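You operate a simulated robot arm through the tools that you are given. There is no shell and no other tool. Be economical: measure what you need, move in short steps, check, and stop when the job is done.

You are at the controls of a simulated two-armed robot. One attempt, no reset.

JOB
Hold the plain mould, brush butter on its floor, then dust it with the flour in the sieve.
Fine: put the brush and the sieve back. Set down upright: brush. A coat counts when it lies all over at full strength: go over it till it gets no stronger.
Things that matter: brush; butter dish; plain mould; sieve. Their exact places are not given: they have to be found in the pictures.

Only the result counts: the job must be done as asked and must still hold three seconds after the hand-in. Knocking over, shifting, dropping, spilling or breaking anything else fails it.

ROBOT AND FRAMES
Two 7-joint arms with two-finger parallel grippers on one trunk, on a base that drives. Base frame: it is fixed to the floor where the robot stands at the start and does not move with it; the origin is under the middle of the robot, x ahead of it, y to its left, z up; the surface under the hand at the start is at about z = 900. Lengths are in mm, angles in degrees, forces in N, time in s.
The left shoulder is at the start at [60, 143, 926], the right one opposite. With the tool pointing down near the work surface each hand reaches from about 280 to 700 mm from the robot's upright axis, wherever it stands, measured 20 degrees to its own side. Places, roughly: brush (6x6x8 cm) [500, 100, 900]; butter dish (9x7x4 cm) [600, 0, 900]; plain mould (13x13x4 cm) [500, -200, 900]. Payload 1.57 kg a hand.
The TCP of each hand is the grasp point between the finger pads, 30 mm short of the fingertips. In the tool frame z runs along the fingers and y along their closing line. Largest opening 110 mm; finger width 24, thickness 12; the body of the gripper, 48 by 112 mm, starts 78 mm behind the TCP.
Orientation is that of the tool frame in the base frame, as [roll, pitch, yaw] about the fixed x, y, z axes, in that order (R = Rz(yaw) Ry(pitch) Rx(roll)). With the fingers straight down and closing along the base's y, the tool's x points along the base's -x, its y along +y and its z along -z.

CONTROLS
- The arms move only by the tool arm_command. It takes "left_targets", "right_targets" or both (then of equal length, played together; a hand with none holds still); each is text: rows parted by semicolons, each of 7 numbers parted by spaces: the shift along the base's x, y, z in mm, then the turn, a rotation vector about the base's x, y, z in degrees, then the opening, from 0 (shut) to 1 (fully open). In form: x y z ax ay az hand; .... A call has 1 to 10 rows; each row is the pose to reach, as a shift and turn from the pose commanded when the call began. Rows are played at 5 a second. More than 50 mm and 8.6 degrees between two rows, or a gripper value outside its range, and nothing of the call is played. Where a pose cannot be reached the arm comes as near as it can. A force on the tool above 40 N (or 10 N above the force at the start of the call, whichever is more), or a blocked arm, ends the call early, and 0.2 s more pass. Each finger travels about 45 mm/s and halts on what it meets, pressing with about 33 N; the grip force reading is that of the motor and also rises with nothing between the fingers. The clock runs only during rows and for 0.2 s after the last one: add rows that repeat a pose to give the fingers time. The reply holds the time, the measured pose of the TCP, the force on the tool along the base axes, the opening and the grip force, in the units named above and with some noise, with the torque about the TCP (base axes, N m) and any sound that the robot's microphone picked up, and new pictures: "views" is both (left out), scene, wrist or none (wrist: the cameras of the hands that moved).
- Cameras (640 x 400 px; columns grow to the right, rows downward): "scene" is now at [35.4, -38.9, 1533]; the picture's right is [-0.50, -0.87, 0.00], its down [-0.67, 0.38, -0.63] and it looks along [0.55, -0.31, -0.77] (base axes); focal length 271 px, centre (320, 200). "left" rides on the left gripper at [70, -16, -141] in its tool frame; the picture's right is [0.23, 0.97, 0.00], its down [-0.85, 0.20, -0.48] and it looks along [-0.47, 0.11, 0.88] (tool axes); focal length 222 px, centre (320, 200). "right" rides on the right gripper at [70, 16, -141] in its tool frame; the picture's right is [-0.23, 0.97, 0.00], its down [-0.86, -0.20, -0.48] and it looks along [-0.47, -0.11, 0.88] (tool axes); focal length 222 px, centre (320, 200).
- raise_lower(by): slides the trunk up (or, below 0, down) by that many mm; the arms and the scene camera ride with it, the base frame stays. It gives what a move gives, with no picture.
- base_move(legs): drives the robot by 1 to 6 legs, each [ahead, left, turn to the left] in mm, mm and degrees, along the robot's own axes; the way and the turn of a leg run together, so that a leg with both is an arc; at most 1500 mm and 180 degrees a leg. The arms and the cameras ride along, it lands a little off, and it stops where it bumps. It gives what a move gives, and a new picture of the scene camera.
- turn_head(pan, tilt): turns the head with the scene camera to pan (to the left, within 86 degrees either way) and tilt (down, from -29 to 69), counted from straight ahead of the robot. It gives what a move gives, and a new picture of the scene camera.
- measure_at(camera, pixels): there is no depth. For up to 12 entries [column, row, z] of the newest picture of that camera ("zoom" is the newest enlarged one), the place [x, y] in the base frame at which the ray of that pixel passes the height z, good to about 3 mm. No time passes.
- enlarge(camera, box): a new picture of the part [left, top, right, bottom] of that camera's present view, enlarged. No time passes.
- hand_in(): hands the job in; it is judged then, once.

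Go step by step. Measure first, check grasps and placings, and put right what went wrong. The budget is 80 turns and 260 pictures, counting those below and the enlarged ones. Unless the task says otherwise, let go and move clear before handing in, and close with one line.

The tools are called after "Call:" as name(argument=value, ...) on one line, values as JSON. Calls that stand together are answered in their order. arm_command: Moves the arms, as the interface text tells. Its arguments: {"type":"object","properties":{"left_targets":{"type":"string"},"right_targets":{"type":"string"},"views":{"type":"string","enum":["both","scene","wrist","none"]}},"required":[]} The other tools are called the same way: raise_lower (by) slides the trunk up or down; base_move (legs) drives the base; turn_head (pan, tilt) turns the head that bears the scene camera; measure_at (camera, pixels) gives the place at which the rays of pixels pass given heights; enlarge (camera, box) takes an enlarged picture of a part of a camera's view; hand_in () hands the job in.

At the start:

```text
clock: 0.0
left_tool_pos: [458.5, 36.9, 1000.5]
left_tcp_rot: [180.0, 0.0, 180.0]
left_force: [-0.1, 0.4, 0.4]
left_ft_torque: [0.02, 0.04, 0.0]
left_width: 110.1
left_gripper_force: 0.0
right_tool_pos: [377.0, -375.6, 1000.2]
right_tcp_rot: [-179.9, 0.1, -179.9]
right_force: [0.8, 0.1, 0.2]
right_ft_torque: [0.04, -0.04, 0.01]
right_width: 109.8
right_gripper_force: 0.1
trunk travel left (down, up): [-525.0, 65.0]
robot x, y, heading: [-3.2, -4.0, 0.1]
head pan, tilt: [-29.7, 50.7]
```

scene: 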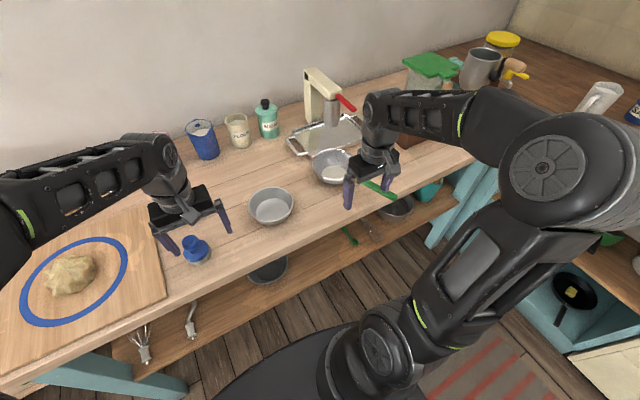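
right: 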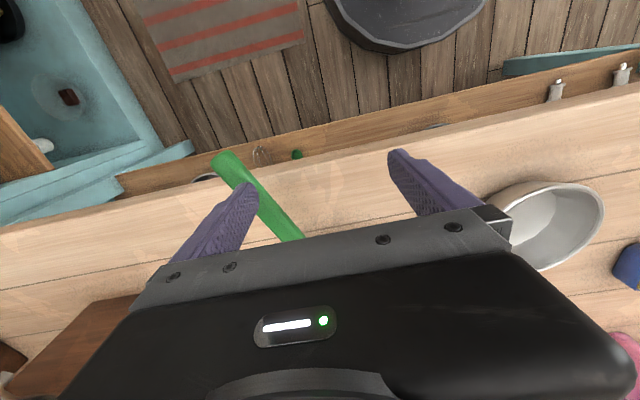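
left: 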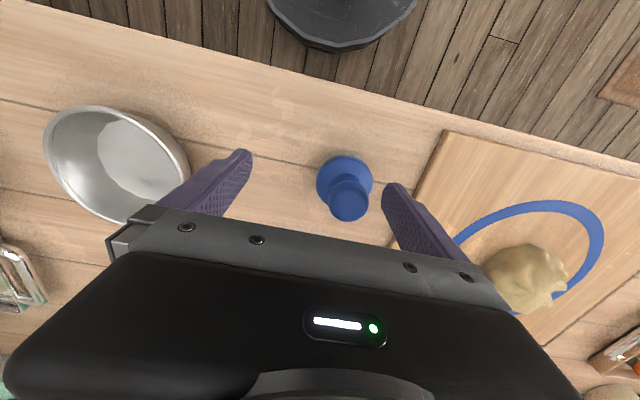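

The scene shows a blue knob at (197,250), two bowls at (271,206) and (332,165), and a green handle at (380,188). I'll enlarge these to tell them apart.

Call:
enlarge(camera="scene", box=[170, 80, 410, 270])

Call:
enlarge(camera="scene", box=[380, 20, 640, 190])

Call:
turn_head(pan=0, tilt=50)

```text
2.11 times, centred on (290, 175) of scene
```

zoom: 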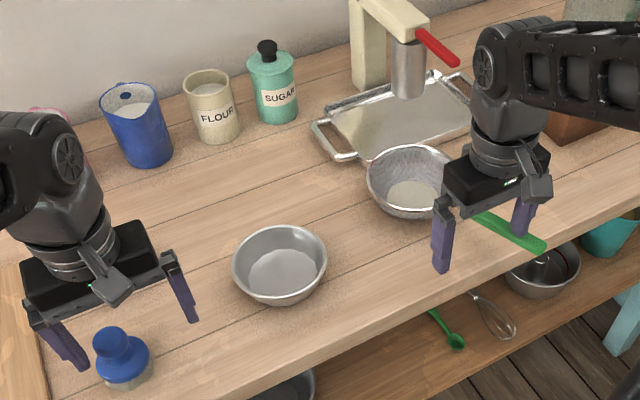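

```text
2.35 times, centred on (510, 105) of scene
```

zoom: 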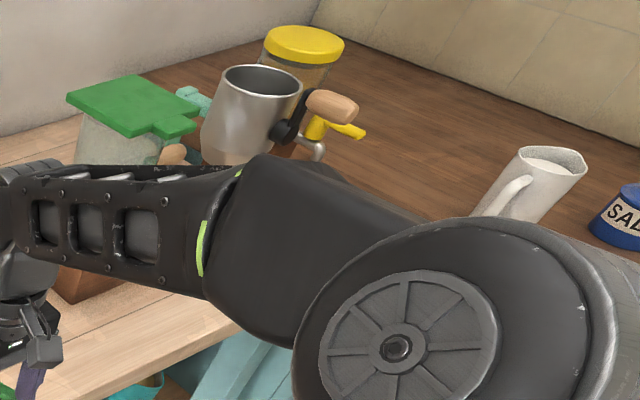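

```text
clock: 0.9
left_tool_pos: [459.4, 35.7, 999.6]
left_tcp_rot: [-180.0, 0.0, 179.9]
left_force: [-0.1, -0.4, -1.0]
left_ft_torque: [0.01, 0.01, 0.01]
left_width: 110.1
left_gripper_force: 0.0
right_tool_pos: [376.5, -375.0, 999.6]
right_tcp_rot: [-180.0, 0.0, 180.0]
right_force: [-0.3, 0.3, -0.4]
right_ft_torque: [-0.01, -0.03, 0.04]
right_width: 109.9
right_gripper_force: 0.0
trunk travel left (down, up): [-525.0, 65.0]
robot x, y, heading: [3.0, 0.6, -0.1]
head pan, tilt: [0.0, 50.0]
```

scene: 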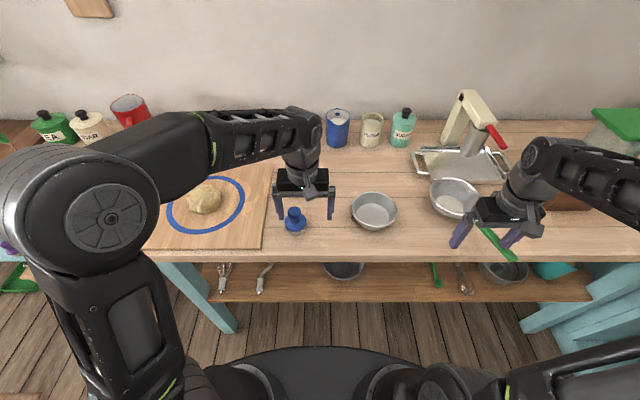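

The knob is at (295,219), bowls at (374,210) and (453,196). I'll measure these and look closer, and look around with the head as well.

Call:
measure_at(camera="scene", pixels=[[295, 230, 900], [374, 210, 910], [352, 210, 940], [397, 210, 940], [453, 198, 910], [490, 235, 940], [514, 258, 940], [460, 165, 900], [337, 140, 900], [205, 200, 920]])

Call:
enlarge(camera="scene", box=[250, 150, 400, 250])

Call:
enlarge(camera="scene", box=[400, 80, 640, 280])

Call:
enlarge(camera="scene", box=[0, 80, 250, 250])

Call:
turn_head(pan=-60, tilt=35)

Call:
turn_head(pan=60, tilt=35)

```text
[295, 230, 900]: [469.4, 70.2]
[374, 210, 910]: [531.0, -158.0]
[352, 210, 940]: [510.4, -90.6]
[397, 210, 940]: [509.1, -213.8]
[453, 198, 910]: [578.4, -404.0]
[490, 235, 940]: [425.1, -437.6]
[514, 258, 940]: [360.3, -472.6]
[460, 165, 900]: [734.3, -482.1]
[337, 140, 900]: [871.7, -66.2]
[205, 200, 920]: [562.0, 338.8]
```

```text
4.00 times, centred on (325, 200) of scene
```

zoom: 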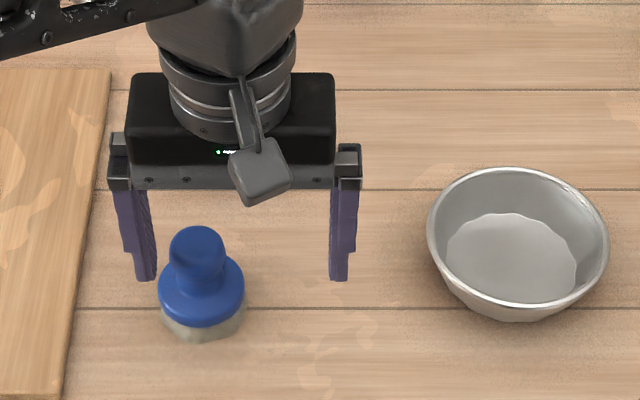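

```text
2.00 times, centred on (520, 180) of scene
```

zoom: 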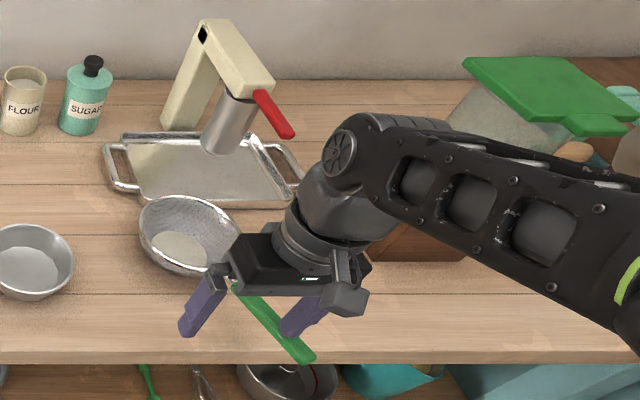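

```text
2.35 times, centred on (125, 165) of scene
```

zoom: 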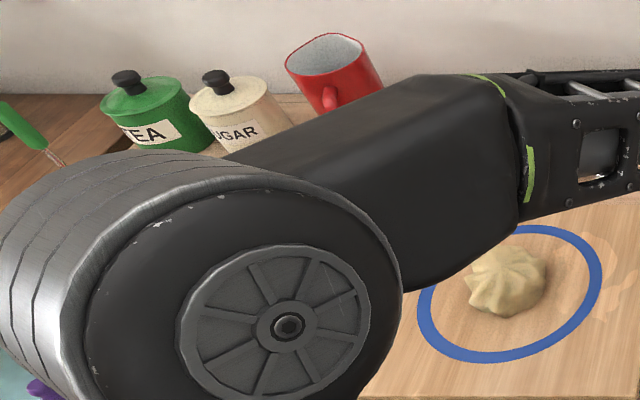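

```text
clock: 2.2
left_tool_pos: [460.3, 36.1, 999.6]
left_tcp_rot: [179.9, 0.0, 179.9]
left_force: [0.2, 0.1, 0.8]
left_ft_torque: [0.03, 0.0, 0.03]
left_width: 109.9
left_gripper_force: 0.0
right_tool_pos: [376.6, -375.3, 999.9]
right_tcp_rot: [-180.0, 0.1, 179.9]
right_force: [0.0, 0.3, 0.9]
right_ft_torque: [-0.02, 0.02, -0.02]
right_width: 110.3
right_gripper_force: 0.0
trunk travel left (down, up): [-525.0, 65.0]
robot x, y, heading: [3.1, -1.0, -0.0]
head pan, tilt: [-60.0, 35.0]
```

scene: 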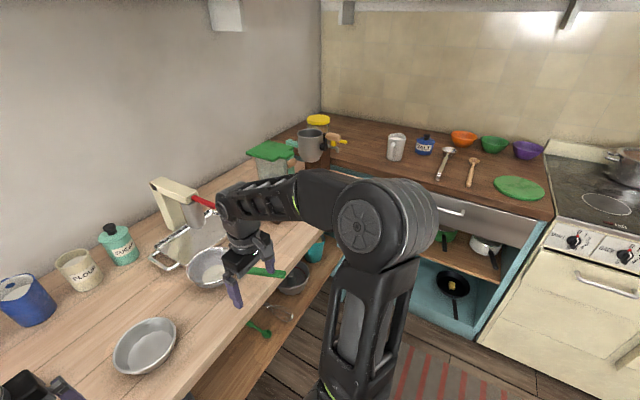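

```text
clock: 4.2
left_tool_pos: [459.7, 35.1, 999.6]
left_tcp_rot: [180.0, 0.1, 179.9]
left_force: [0.5, 0.0, -0.2]
left_ft_torque: [0.03, 0.0, -0.02]
left_width: 110.1
left_gripper_force: 0.0
right_tool_pos: [376.9, -375.5, 999.9]
right_tcp_rot: [179.9, 0.0, -180.0]
right_force: [-0.1, 0.3, 0.1]
right_ft_torque: [-0.01, 0.02, -0.01]
right_width: 109.9
right_gripper_force: 0.2
trunk travel left (down, up): [-525.0, 65.0]
robot x, y, heading: [1.8, -2.0, 0.1]
head pan, tilt: [60.0, 35.0]
```

scene: 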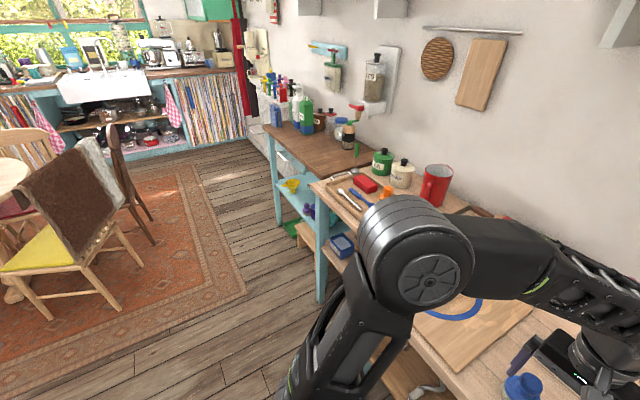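

No butter dish seen near [600,0]; the left arm hides that patch. I'll move the left hand aside (left and up) and look again straight ahead.

Call:
arm_command(left_targets="0 0 50 0 0 0 1; -20 40 70 0 0 0 1; -40 80 80 0 0 0 1; -60 120 80 0 0 0 1; -80 160 80 0 0 0 1; -100 200 80 0 0 0 1; -110 230 80 0 0 0 1", right_targets="0 0 50 0 0 0 1; -10 -40 70 0 0 0 1; -20 -60 80 0 0 0 1; -20 -70 80 0 0 0 1; -20 -70 80 0 0 0 1; -20 -70 80 0 0 0 1; -20 -70 80 0 0 0 1", views="none")

Call:
turn_head(pan=0, tilt=45)

Call:
enlarge(camera="scene", box=[200, 80, 400, 250])

Call:
enlarge(camera="scene", box=[400, 80, 600, 250])

```text
clock: 5.8
left_tool_pos: [348.8, 267.1, 1084.0]
left_tcp_rot: [180.0, -0.1, -180.0]
left_force: [0.3, -0.9, 0.3]
left_ft_torque: [-0.01, 0.04, 0.03]
left_width: 110.3
left_gripper_force: 0.1
right_tool_pos: [356.2, -445.9, 1079.1]
right_tcp_rot: [179.9, 0.0, -180.0]
right_force: [-0.3, -0.1, 0.4]
right_ft_torque: [-0.01, -0.02, 0.0]
right_width: 109.7
right_gripper_force: 0.0
trunk travel left (down, up): [-525.0, 65.0]
robot x, y, heading: [0.0, -0.1, -0.3]
head pan, tilt: [60.0, 35.0]
```

```text
clock: 7.2
left_tool_pos: [347.5, 267.6, 1083.9]
left_tcp_rot: [-180.0, -0.1, -180.0]
left_force: [-0.2, 0.9, -0.1]
left_ft_torque: [0.01, -0.03, -0.01]
left_width: 110.0
left_gripper_force: 0.0
right_tool_pos: [355.6, -445.4, 1080.6]
right_tcp_rot: [-179.9, 0.0, -179.9]
right_force: [0.8, 0.0, 0.1]
right_ft_torque: [0.0, 0.0, -0.04]
right_width: 110.0
right_gripper_force: 0.1
trunk travel left (down, up): [-525.0, 65.0]
robot x, y, heading: [-1.0, 1.6, 0.2]
head pan, tilt: [0.0, 45.0]
```

scene: 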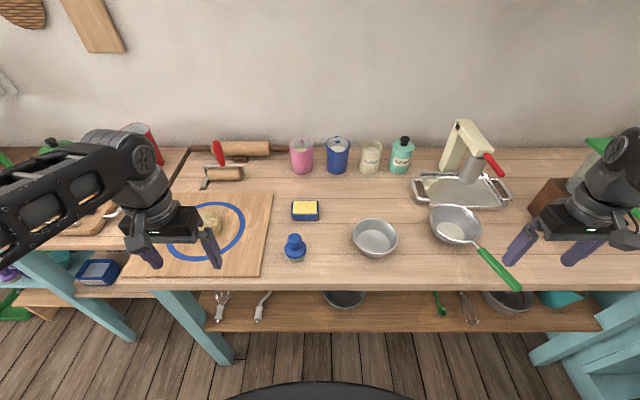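

```text
2.35 times, centred on (300, 165) of scene
```

zoom: 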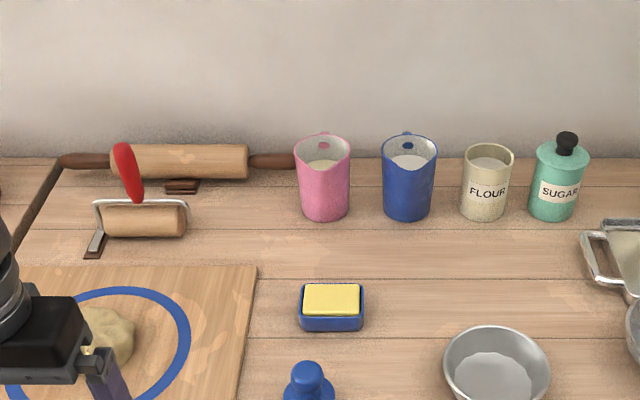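

```text
2.35 times, centred on (500, 165) of scene
```

zoom: 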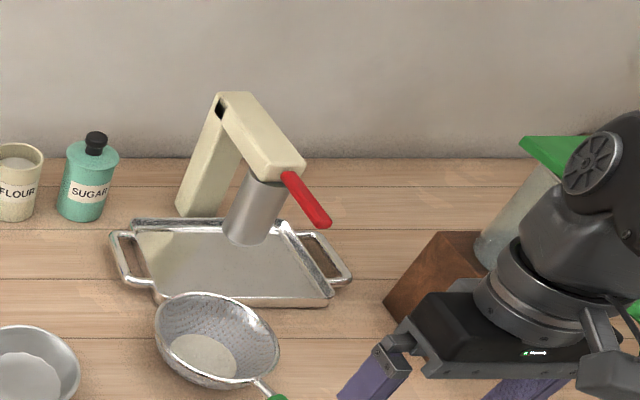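

Now clear: butter dish (305,211), brush (295,248), mould (374,238), sieve bowl (456,225) with green handle to (519,287). Measuring with zoomed views.

Call:
measure_at(camera="scene", pixels=[[291, 207, 935], [318, 207, 935], [305, 219, 900], [295, 238, 975], [295, 260, 900], [352, 235, 940], [397, 237, 940], [374, 220, 940], [374, 256, 940], [375, 243, 903]])

Call:
measure_at(camera="scene", pixels=[[430, 220, 950], [481, 225, 950], [452, 206, 950], [456, 244, 950], [475, 246, 950], [481, 250, 950], [519, 287, 950], [519, 287, 930], [519, 287, 910], [578, 289, 900], [320, 289, 900]])

Call:
enlarge(camera="scene", box=[260, 190, 410, 290])

Call:
enlarge(camera="scene", box=[400, 190, 550, 300])

Call:
enlarge(camera="right", box=[0, 0, 640, 400])

```text
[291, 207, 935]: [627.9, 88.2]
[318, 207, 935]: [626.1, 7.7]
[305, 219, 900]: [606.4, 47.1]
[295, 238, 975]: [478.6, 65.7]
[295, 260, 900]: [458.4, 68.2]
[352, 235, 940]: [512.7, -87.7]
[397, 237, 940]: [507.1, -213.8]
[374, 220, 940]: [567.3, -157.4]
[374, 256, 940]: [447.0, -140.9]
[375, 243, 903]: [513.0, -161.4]
```

```text
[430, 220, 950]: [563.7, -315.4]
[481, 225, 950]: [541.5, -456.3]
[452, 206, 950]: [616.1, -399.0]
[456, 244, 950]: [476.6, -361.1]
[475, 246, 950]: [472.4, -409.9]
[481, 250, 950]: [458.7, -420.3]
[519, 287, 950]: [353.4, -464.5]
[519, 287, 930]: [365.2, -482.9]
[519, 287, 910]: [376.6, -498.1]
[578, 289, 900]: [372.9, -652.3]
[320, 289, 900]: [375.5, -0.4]
```

```text
4.00 times, centred on (335, 240) of scene
```

zoom: 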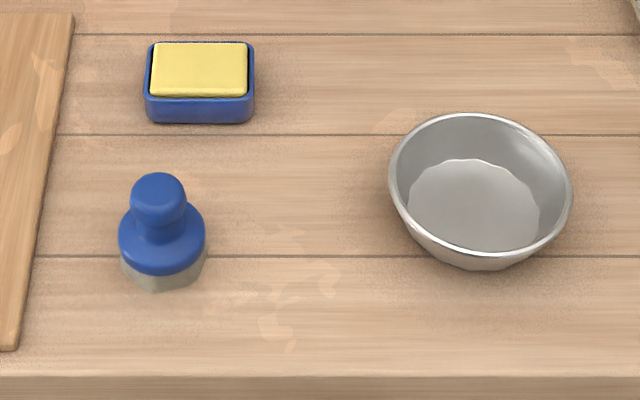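

```text
3.64 times, centred on (475, 245) of scene
```

zoom: 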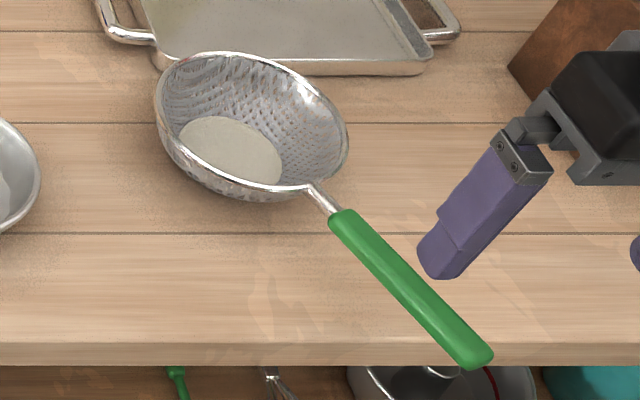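

```text
1.00 times, centred on (320, 200) of right (not enlarged: the box is as wide or as high as the picture)
```

zoom: 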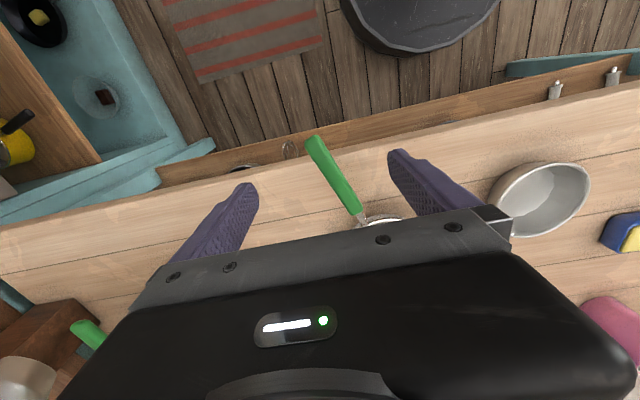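

I'll triangulate the sieve handle's height by measuring the same handle end in the right camera, (315,140) and (358,213), plus mould floor in the scene.

Call:
measure_at(camera="right", pixels=[[315, 140, 970], [315, 140, 950], [315, 140, 930], [315, 140, 910], [356, 212, 970], [356, 212, 950], [356, 212, 930], [538, 166, 940], [540, 230, 940], [500, 185, 940], [588, 190, 940]])

Call:
measure_at(camera="scene", pixels=[[518, 285, 970], [518, 285, 950], [518, 285, 930], [480, 249, 970], [480, 249, 950], [480, 249, 930], [361, 240, 903], [394, 243, 903], [378, 229, 903]])

Call:
enlarge(camera="right", box=[280, 120, 440, 240])

```text
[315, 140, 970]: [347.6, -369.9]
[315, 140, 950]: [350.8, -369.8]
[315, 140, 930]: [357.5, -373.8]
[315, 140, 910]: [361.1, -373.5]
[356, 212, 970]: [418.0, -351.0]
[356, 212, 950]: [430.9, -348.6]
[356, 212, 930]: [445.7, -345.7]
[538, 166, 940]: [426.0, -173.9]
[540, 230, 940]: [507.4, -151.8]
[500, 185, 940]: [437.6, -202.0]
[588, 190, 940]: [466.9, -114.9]
```

```text
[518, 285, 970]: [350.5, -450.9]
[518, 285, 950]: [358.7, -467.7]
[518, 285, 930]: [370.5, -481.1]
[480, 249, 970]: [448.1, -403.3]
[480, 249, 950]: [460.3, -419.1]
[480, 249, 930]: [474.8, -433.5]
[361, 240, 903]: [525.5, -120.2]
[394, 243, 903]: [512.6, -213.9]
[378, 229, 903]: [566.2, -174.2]
```

```text
3.33 times, centred on (360, 180) of right
```

zoom: 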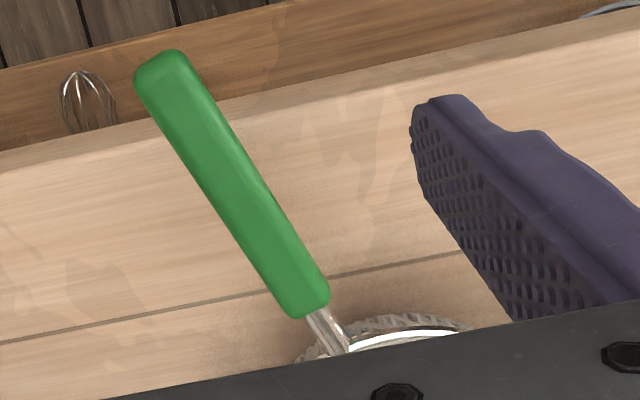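

The "right" measurement used an older picture; use the zoom instead (handle rear end (165,75), front (308,300)).

Call:
measure_at(camera="zoom", pixels=[[163, 75, 970], [163, 75, 950], [163, 75, 930], [163, 75, 910], [308, 300, 990], [308, 300, 970], [308, 300, 950], [308, 300, 930]])

```text
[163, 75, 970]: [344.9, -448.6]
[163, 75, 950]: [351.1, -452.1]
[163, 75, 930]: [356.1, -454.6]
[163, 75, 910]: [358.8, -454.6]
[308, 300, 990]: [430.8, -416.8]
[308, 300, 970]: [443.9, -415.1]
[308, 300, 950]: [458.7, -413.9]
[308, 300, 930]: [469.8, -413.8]
```

Handle of the sieve sits at z≈955–966, mould centre ≈(509,-152) radius 63, brush ≈(485,68). Plan: right hand pinches the mould's far-right rim leaning outward; left hand takes the brush at yaw −45. Moving both to pre-positions.

Call:
arm_command(right_targets="30 25 20 3.55 1.48 5.5 1; 61 51 30 7.1 2.95 11 0.8; 92 76 30 10.65 4.4 16.5 0.6; 122 101 30 14.2 5.9 22 0.45; 153 127 20 17.75 7.4 27.4 0.35; 183 152 5 21.3 8.85 32.9 0.35; 214 178 -10 24.85 10.3 38.4 0.35; 244 203 -26 28.4 11.8 43.9 0.35; 244 203 -26 28.4 11.8 43.9 0.35", left_targets="17 -25 0 0 0 -5.6 1; 34 -50 0 0 0 -11.2 1; 51 -75 0 0 0 -16.9 1; 68 -100 0 0 0 -22.5 1; 86 -125 0 0 0 -28.1 0.8; 103 -150 0 0 0 -33.7 0.7; 120 -175 0 0 0 -39.4 0.6; 137 -199 -14 0 0 -45 0.6; 137 -199 -14 0 0 -45 0.6")

```text
clock: 9.2
left_tool_pos: [487.0, 68.1, 1064.9]
left_tcp_rot: [-179.9, 0.1, 134.9]
left_force: [0.6, 0.7, 0.2]
left_ft_torque: [-0.06, 0.01, 0.01]
left_width: 66.0
left_gripper_force: 0.1
right_tool_pos: [467.0, -220.0, 1029.6]
right_tcp_rot: [156.8, 6.9, -137.3]
right_force: [0.4, 0.5, 0.0]
right_ft_torque: [-0.03, -0.02, 0.01]
right_width: 38.5
right_gripper_force: 0.1
right hand out of reach, approached as far as the arm can: row 1, 2, 3, 4, 5, 6, 7, 8, 9
trunk travel left (down, up): [-525.0, 65.0]
robot x, y, heading: [-1.5, -0.3, -0.1]
head pan, tilt: [0.0, 45.0]
```

scene: 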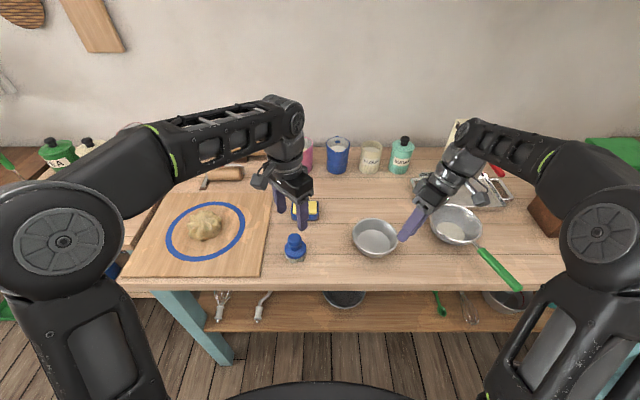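
right: 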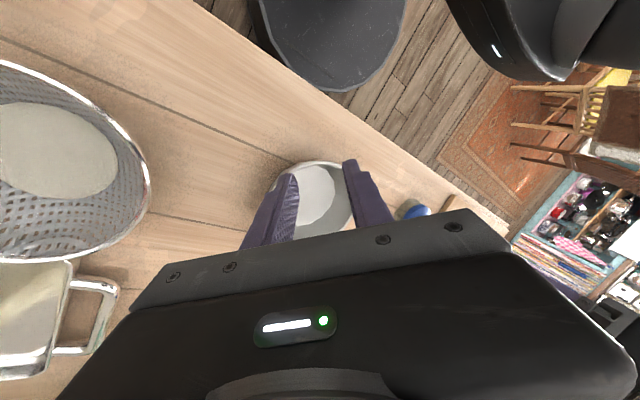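
left: 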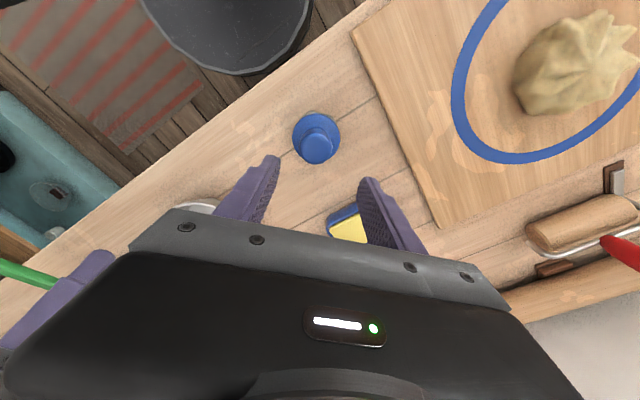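

The right hand's tilted pose at the far side is out of reach. Driving a little forward would help; I'll measure how close the base front (row ~383) is to the table's shelf.

Call:
measure_at(camera="scene", pixels=[[320, 384, 100], [320, 384, 300], [320, 384, 500], [320, 331, 300], [320, 331, 400], [320, 331, 500], [320, 331, 600], [238, 365, 0], [320, 289, 880]])

Call:
turn_head(pan=0, tilt=69)

```text
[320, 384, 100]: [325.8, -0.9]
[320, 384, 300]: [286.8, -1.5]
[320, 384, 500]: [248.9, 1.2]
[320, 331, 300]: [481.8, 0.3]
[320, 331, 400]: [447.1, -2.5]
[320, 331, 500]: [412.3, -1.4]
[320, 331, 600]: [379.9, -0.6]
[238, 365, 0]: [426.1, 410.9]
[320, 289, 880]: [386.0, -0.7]
```

```text
clock: 10.0
left_tool_pos: [486.6, 68.1, 1065.3]
left_tcp_rot: [-179.9, 0.0, 135.0]
left_force: [-0.1, 0.2, -0.3]
left_ft_torque: [-0.01, 0.02, -0.03]
left_width: 65.9
left_gripper_force: 0.0
right_tool_pos: [466.0, -221.4, 1028.8]
right_tcp_rot: [156.8, 7.0, -137.4]
right_force: [-1.1, 0.7, -0.4]
right_ft_torque: [-0.02, -0.01, 0.0]
right_width: 38.6
right_gripper_force: 0.0
trunk travel left (down, up): [-525.0, 65.0]
robot x, y, heading: [-2.1, -0.4, -0.1]
head pan, tilt: [0.0, 68.8]
```

scene: 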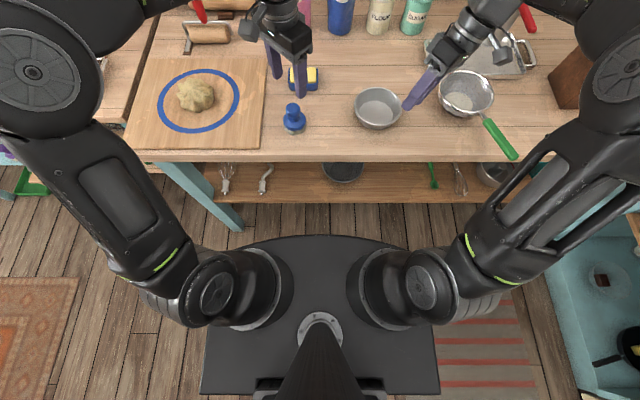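

Base front is ~100 mm or more short of the table, so a 70 mm drive ahead looks safe with the hands well above everything.

Call:
base_move(legs=[[70, 0, 0]])

```text
clock: 11.1
left_tool_pos: [558.3, 69.1, 1063.9]
left_tcp_rot: [-179.9, 0.1, 135.1]
left_force: [0.0, 0.1, 0.6]
left_ft_torque: [0.03, 0.05, -0.01]
left_width: 66.0
left_gripper_force: 0.1
right_tool_pos: [539.8, -219.1, 1028.0]
right_tcp_rot: [156.8, 6.9, -137.3]
right_force: [1.1, -0.3, -0.1]
right_ft_torque: [0.02, 0.02, 0.01]
right_width: 38.7
right_gripper_force: 0.1
trunk travel left (down, up): [-525.0, 65.0]
robot x, y, heading: [69.9, -4.0, 0.4]
head pan, tilt: [0.0, 68.8]
```

scene: 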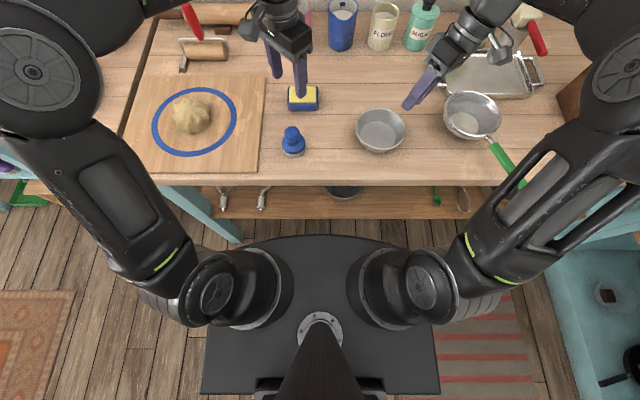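

Clear drive. Re-measure the mould (rim 356–406, 108–153), and probe whether the right hand now goes to its commanded pose.

Call:
arm_command(right_targets="0 0 0 0 0 0 0.35; 0 0 0 0 0 0 0.35", views="scene")

Call:
enlarge(camera="scene", box=[270, 60, 430, 170])

```text
clock: 11.7
left_tool_pos: [556.9, 68.7, 1066.7]
left_tcp_rot: [-180.0, 0.0, 135.1]
left_force: [-0.7, 0.4, 0.5]
left_ft_torque: [-0.01, 0.01, -0.02]
left_width: 66.1
left_gripper_force: 0.0
right_tool_pos: [537.3, -219.9, 1027.9]
right_tcp_rot: [156.8, 7.1, -137.3]
right_force: [0.3, -0.2, 0.3]
right_ft_torque: [-0.01, -0.03, 0.0]
right_width: 38.6
right_gripper_force: 0.1
trunk travel left (down, up): [-525.0, 65.0]
robot x, y, heading: [66.4, -0.8, -0.3]
head pan, tilt: [0.0, 68.8]
```

scene: 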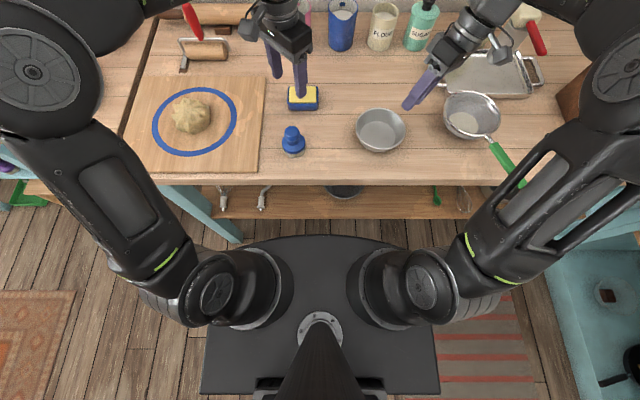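

```text
3.64 times, centred on (350, 115) of scene
```

zoom: 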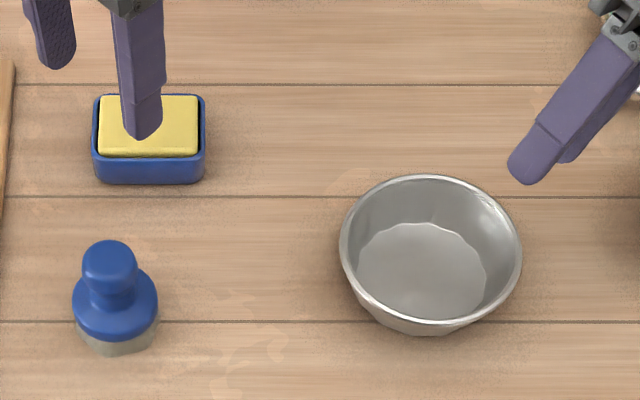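

Call:
measure_at(camera="zoom", pixels=[[340, 250, 940], [522, 250, 940], [430, 175, 940], [432, 323, 940], [358, 262, 905], [487, 268, 905], [420, 222, 905], [110, 258, 980], [116, 340, 900], [116, 300, 925], [149, 98, 935], [149, 155, 935]])

```text
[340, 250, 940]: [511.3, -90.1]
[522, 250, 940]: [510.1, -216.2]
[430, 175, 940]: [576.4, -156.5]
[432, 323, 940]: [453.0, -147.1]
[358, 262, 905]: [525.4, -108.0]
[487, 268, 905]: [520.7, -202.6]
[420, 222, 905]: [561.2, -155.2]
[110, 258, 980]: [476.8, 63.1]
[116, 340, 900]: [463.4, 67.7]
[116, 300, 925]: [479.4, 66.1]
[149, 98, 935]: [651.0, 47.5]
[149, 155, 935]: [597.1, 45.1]
```

Mould centre (513,-152.5), brush (478,65), butter centre (624,46). Right hand to the pre-pinch pose at the −65° rim point, left hand above the brush.

Call:
arm_command(right_targets="6 -7 -6 0 2.8 -5.8 0.35; 12 -14 -14 0 5.6 -11.6 0.35; 17 -21 -23 0.1 8.4 -17.4 0.35; 17 -21 -23 0.1 8.4 -17.4 0.35", left_targets="-26 -1 -10 0 0 0 0.6; -52 -2 -20 0 0 0 0.6; -79 -3 -33 0 0 0 0.6; -79 -3 -33 0 0 0 0.6")

```text
clock: 12.7
left_tool_pos: [477.0, 64.1, 1032.5]
left_tcp_rot: [-179.9, 0.0, 135.1]
left_force: [-0.8, -0.4, -0.3]
left_ft_torque: [-0.02, 0.05, 0.02]
left_width: 66.0
left_gripper_force: 0.1
right_tool_pos: [554.2, -239.6, 1004.4]
right_tcp_rot: [152.2, 0.4, -155.1]
right_force: [-0.1, -0.1, 0.1]
right_ft_torque: [0.02, -0.01, 0.02]
right_width: 38.7
right_gripper_force: 0.1
trunk travel left (down, up): [-525.0, 65.0]
robot x, y, heading: [70.0, -0.2, 0.2]
head pan, tilt: [0.0, 68.8]
```

scene: 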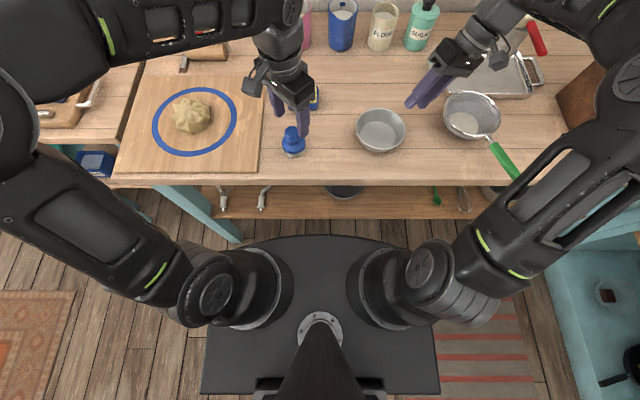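
right: 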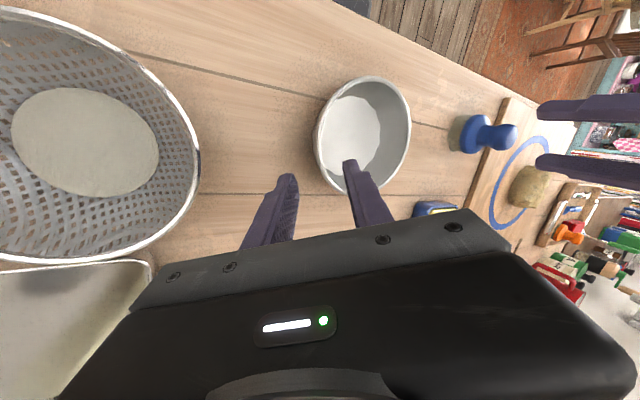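
left: 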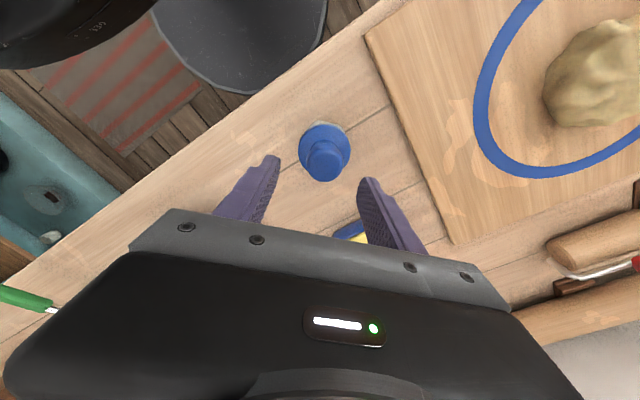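

Both hands as planned. Measure brush knob top (325,158) in left, and mould rim in right, for cross-check.

Call:
measure_at(camera="left", pixels=[[326, 162, 980], [326, 162, 970], [322, 146, 925], [309, 160, 978], [347, 165, 978]])

Call:
measure_at(camera="right", pixels=[[345, 192, 940], [316, 130, 940], [380, 77, 940], [411, 130, 940]])

```text
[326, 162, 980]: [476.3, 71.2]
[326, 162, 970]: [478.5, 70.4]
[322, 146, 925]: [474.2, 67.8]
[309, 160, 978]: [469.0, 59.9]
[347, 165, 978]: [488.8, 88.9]
```

```text
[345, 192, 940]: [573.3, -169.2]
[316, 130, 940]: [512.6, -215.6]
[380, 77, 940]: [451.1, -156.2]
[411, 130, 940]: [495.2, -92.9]
```

Consistent. Slide the right fingers over the rim, and lower the left hand around the brush knob; check before closing.

Call:
arm_command(right_targets="-4 8 -18 0 0 0 0.35; -8 17 -35 0 0 0 0.35; -12 25 -52 0 0 0 0.35; -12 25 -52 0 0 0 0.35", left_targets="0 3 -20 0 0 0 0.6; 0 4 -45 0 0 0 0.6; 0 4 -66 0 0 0 0.6; 0 4 -66 0 0 0 0.6")

Call:
enlarge(camera="scene", box=[260, 60, 460, 180])

```text
clock: 13.7
left_tool_pos: [477.2, 69.3, 965.4]
left_tcp_rot: [180.0, 0.0, 135.2]
left_force: [-0.1, -0.7, -0.7]
left_ft_torque: [-0.01, -0.02, 0.0]
left_width: 65.9
left_gripper_force: 0.0
right_tool_pos: [544.7, -215.2, 951.7]
right_tcp_rot: [152.0, 0.1, -155.0]
right_force: [-0.1, 0.2, -0.4]
right_ft_torque: [-0.02, -0.06, 0.0]
right_width: 38.2
right_gripper_force: 0.1
trunk travel left (down, up): [-525.0, 65.0]
robot x, y, heading: [69.3, -0.2, 0.2]
head pan, tilt: [0.0, 68.8]
```

scene: 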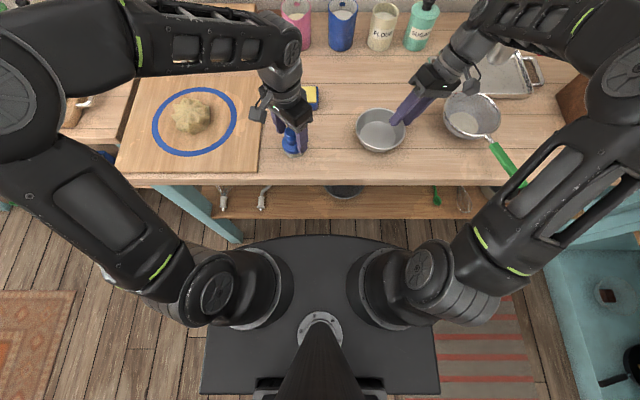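
right: 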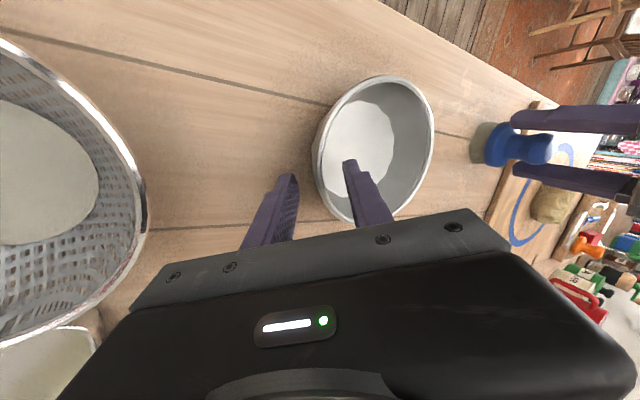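
left: 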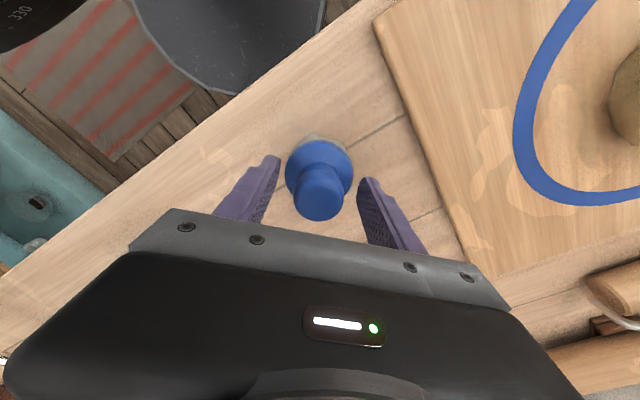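

```text
3.20 times, centred on (360, 120) of scene
```

zoom: 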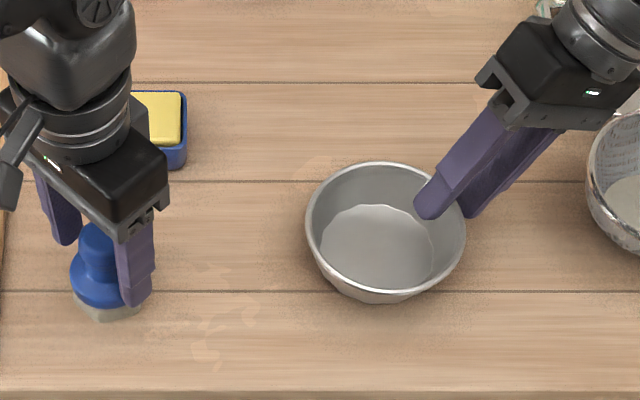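

Both straddle correctly. Close both grippers.

Call:
arm_command(right_targets="0 0 0 0 0 0 0; 0 0 0 0 0 0 0; 0 0 0 0 0 0 0; 0 0 0 0 0 0 0; 0 0 0 0 0 0 0", left_targets="0 0 0 0 0 0 0; 0 0 0 0 0 0 0; 0 0 0 0 0 0 0; 0 0 0 0 0 0 0; 0 0 0 0 0 0 0")

Call:
enlarge(camera="scene", box=[260, 60, 460, 180])

```text
clock: 14.8
left_tool_pos: [477.8, 69.3, 966.0]
left_tcp_rot: [180.0, 0.0, 135.0]
left_force: [-0.7, -0.8, 0.9]
left_ft_torque: [-0.01, 0.01, -0.01]
left_width: 32.8
left_gripper_force: 32.8
right_tool_pos: [542.7, -215.4, 951.1]
right_tcp_rot: [151.9, 0.2, -154.9]
right_force: [-0.1, -0.2, -1.9]
right_ft_torque: [-0.08, 0.01, 0.03]
right_width: 10.4
right_gripper_force: 28.1
trunk travel left (down, up): [-525.0, 65.0]
robot x, y, heading: [75.4, 0.4, -0.1]
head pan, tilt: [0.0, 68.8]
```

scene: 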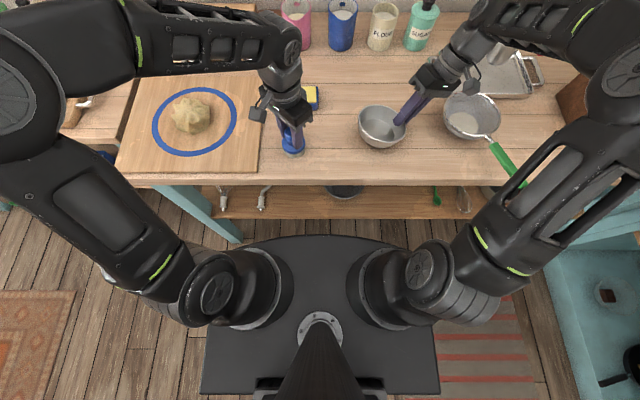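
right: 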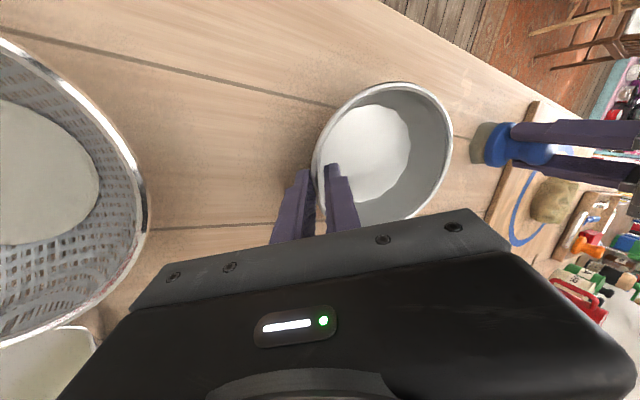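
left: 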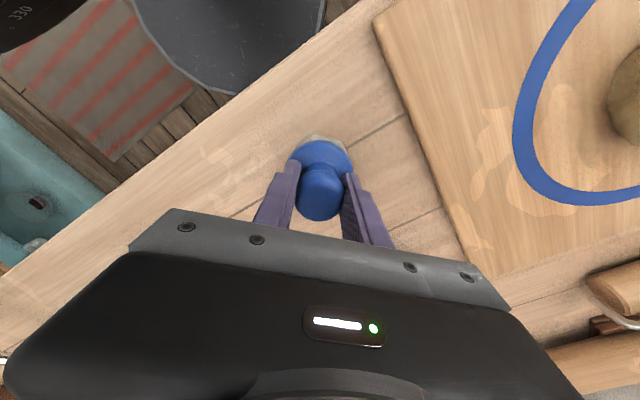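

```text
3.20 times, centred on (360, 120) of scene
```

zoom: 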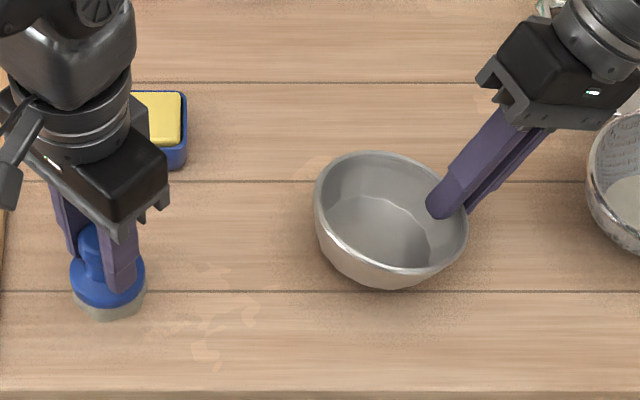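

The brush is gripped, but closing tilted the mould: its left side lifted (rim now at zoom (316,200)). I'll measure by how much.

Call:
measure_at(camera="zoom", pixels=[[320, 228, 940], [320, 228, 960], [320, 228, 980], [332, 245, 940], [332, 245, 960], [332, 245, 980], [316, 200, 940], [316, 200, 960], [316, 200, 980], [395, 289, 900], [460, 235, 940], [400, 153, 950]])

```text
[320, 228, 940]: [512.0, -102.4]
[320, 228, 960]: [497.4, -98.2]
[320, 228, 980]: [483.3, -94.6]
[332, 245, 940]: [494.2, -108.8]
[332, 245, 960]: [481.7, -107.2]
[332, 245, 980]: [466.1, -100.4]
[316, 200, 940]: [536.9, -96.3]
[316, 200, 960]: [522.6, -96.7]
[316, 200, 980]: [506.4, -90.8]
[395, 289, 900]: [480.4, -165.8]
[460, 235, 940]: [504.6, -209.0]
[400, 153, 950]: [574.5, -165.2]
```

About 10–12° of tilt. Rotate the right hand back by 10° to lay the mould flat, while the left lifts the brush and goes over the butter.

Call:
arm_command(right_targets="0 0 0 -3.6 -1.7 0 0; 0 0 0 -7.2 -3.4 0 0; 0 0 0 -9.1 -4.2 0 0; 0 0 0 -9.1 -4.2 0 0; 0 0 0 -9.1 -4.2 0 0; 0 0 0 -9.1 -4.2 0 0", left_targets="0 0 40 0 0 0 0; 0 0 75 0 0 0 0; 40 -6 75 0 0 0 0; 80 -12 75 0 0 0 0; 120 -18 75 0 0 0 0; 146 -23 75 0 0 0 0")

Call:
enlarge(camera="scene", box=[260, 60, 460, 180])

```text
clock: 16.2
left_tool_pos: [625.4, 48.3, 1041.5]
left_tcp_rot: [-180.0, -0.1, 135.1]
left_force: [-0.1, 0.0, 0.1]
left_ft_torque: [0.03, 0.02, -0.03]
left_width: 33.1
left_gripper_force: 32.6
right_tool_pos: [542.5, -214.3, 953.5]
right_tcp_rot: [162.1, 0.1, -155.0]
right_force: [1.8, 0.4, 4.4]
right_ft_torque: [0.16, -0.17, -0.03]
right_width: 10.3
right_gripper_force: 27.8
trunk travel left (down, up): [-525.0, 65.0]
robot x, y, heading: [72.5, -0.3, -0.1]
head pan, tilt: [0.0, 68.8]
```

scene: 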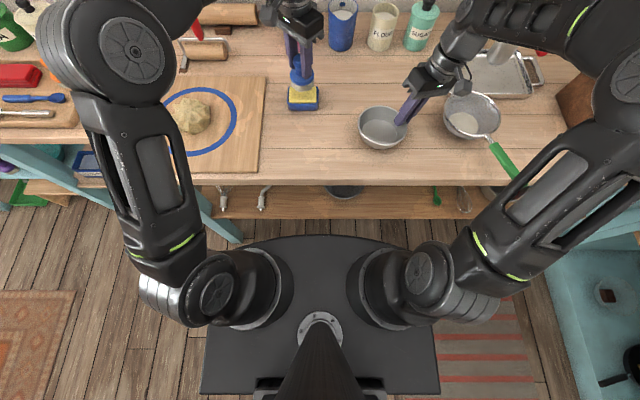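
right: 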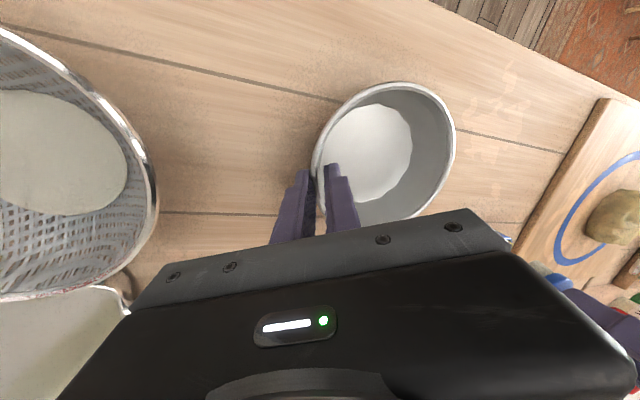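
left: 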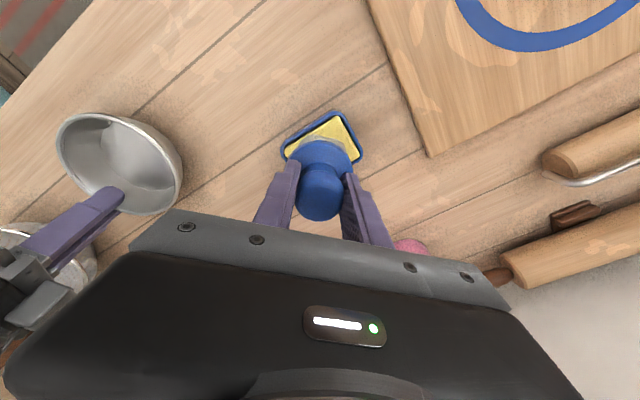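

```text
3.20 times, centred on (360, 120) of scene
```

zoom: 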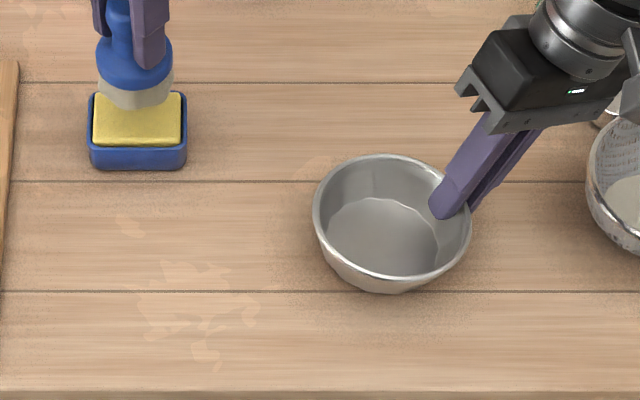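

Mould now nearly flat and held. Next lower the brush onto the butter gently, watching force.

Call:
arm_command(left_targets="-1 -2 -20 0 0 0 0; -1 -2 -32 0 0 0 0; -1 -2 -37 0 0 0 0; -1 -2 -37 0 0 0 0")

Call:
enlarge(camera="scene", box=[250, 30, 370, 130])

```text
clock: 17.2
left_tool_pos: [622.4, 44.9, 1004.4]
left_tcp_rot: [180.0, 0.0, 135.1]
left_force: [-0.5, 0.4, -0.9]
left_ft_torque: [0.0, -0.02, 0.01]
left_width: 32.8
left_gripper_force: 33.0
right_tool_pos: [543.3, -215.6, 953.3]
right_tcp_rot: [162.1, 0.1, -155.0]
right_force: [2.8, -0.8, 9.5]
right_ft_torque: [0.24, -0.29, -0.1]
right_width: 9.9
right_gripper_force: 28.5
trunk travel left (down, up): [-525.0, 65.0]
robot x, y, heading: [69.2, 0.6, 0.3]
head pan, tilt: [0.0, 68.8]
```

scene: 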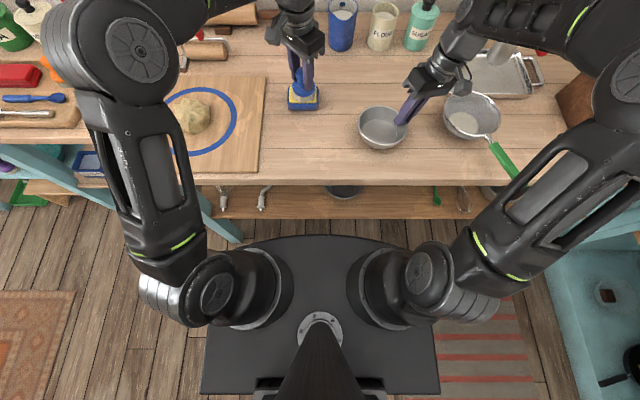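
left: 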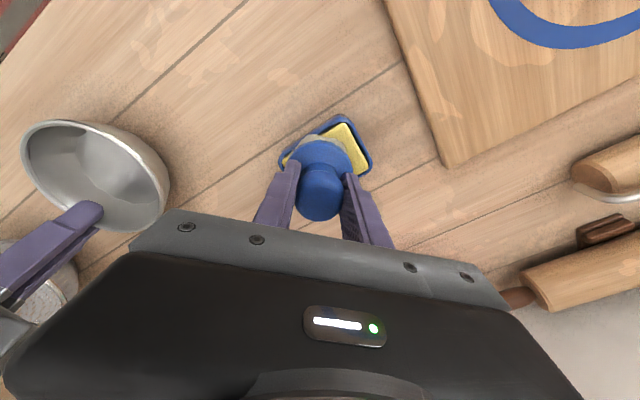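

```text
4.00 times, centred on (310, 80) of scene
```

zoom: 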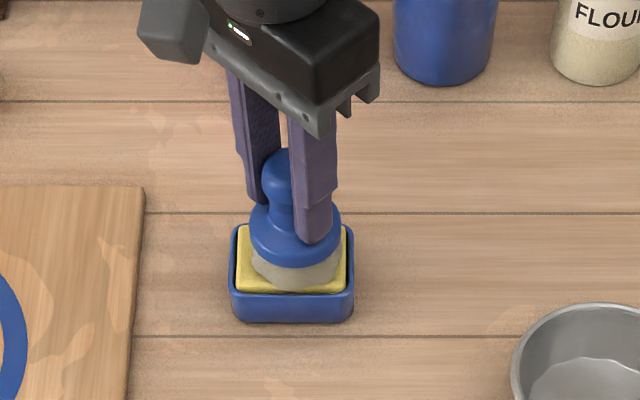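

No clear contact force yet; go down in 2 mm steps.

Call:
arm_command(left_targets="0 0 -3 0 0 0 0; 0 0 -3 0 0 0 0", views="none")

Call:
arm_command(left_targets="0 0 -3 0 0 0 0; 0 0 -3 0 0 0 0", views="none")

Call:
arm_command(left_targets="0 0 -2 0 0 0 0; 0 0 -2 0 0 0 0", views="none")

```text
clock: 17.9
left_tool_pos: [622.9, 46.0, 1001.5]
left_tcp_rot: [-179.9, 0.0, 135.0]
left_force: [-0.1, 0.4, -0.7]
left_ft_torque: [-0.01, 0.02, 0.02]
left_width: 32.6
left_gripper_force: 33.3
right_tool_pos: [542.9, -214.7, 952.4]
right_tcp_rot: [162.1, 0.1, -154.9]
right_force: [2.9, -1.9, 10.1]
right_ft_torque: [0.22, -0.34, -0.1]
right_width: 10.2
right_gripper_force: 28.0
trunk travel left (down, up): [-525.0, 65.0]
robot x, y, heading: [73.1, 1.3, 0.1]
head pan, tilt: [0.0, 68.8]
```

```text
clock: 18.4
left_tool_pos: [622.8, 44.8, 1000.5]
left_tcp_rot: [179.9, 0.2, 135.0]
left_force: [0.3, 2.5, 12.3]
left_ft_torque: [0.03, 0.18, -0.01]
left_width: 33.0
left_gripper_force: 33.3
right_tool_pos: [541.6, -215.9, 953.4]
right_tcp_rot: [162.1, 0.0, -155.0]
right_force: [2.5, -1.1, 5.2]
right_ft_torque: [0.11, -0.24, -0.11]
right_width: 10.2
right_gripper_force: 27.5
trunk travel left (down, up): [-525.0, 65.0]
robot x, y, heading: [69.8, -3.7, -0.1]
head pan, tilt: [0.0, 68.8]
```

```text
clock: 19.1
left_tool_pos: [621.8, 45.7, 999.6]
left_tcp_rot: [179.9, 0.3, 135.1]
left_force: [5.2, 4.9, 30.0]
left_ft_torque: [-0.09, 0.07, 0.03]
left_width: 33.0
left_gripper_force: 32.9
right_tool_pos: [542.3, -214.9, 953.9]
right_tcp_rot: [162.0, -0.1, -155.0]
right_force: [-0.4, 0.6, -0.2]
right_ft_torque: [-0.01, 0.02, 0.03]
right_width: 9.9
right_gripper_force: 28.7
trunk travel left (down, up): [-525.0, 65.0]
robot x, y, heading: [69.6, -1.9, -0.1]
head pan, tilt: [0.0, 68.8]
```

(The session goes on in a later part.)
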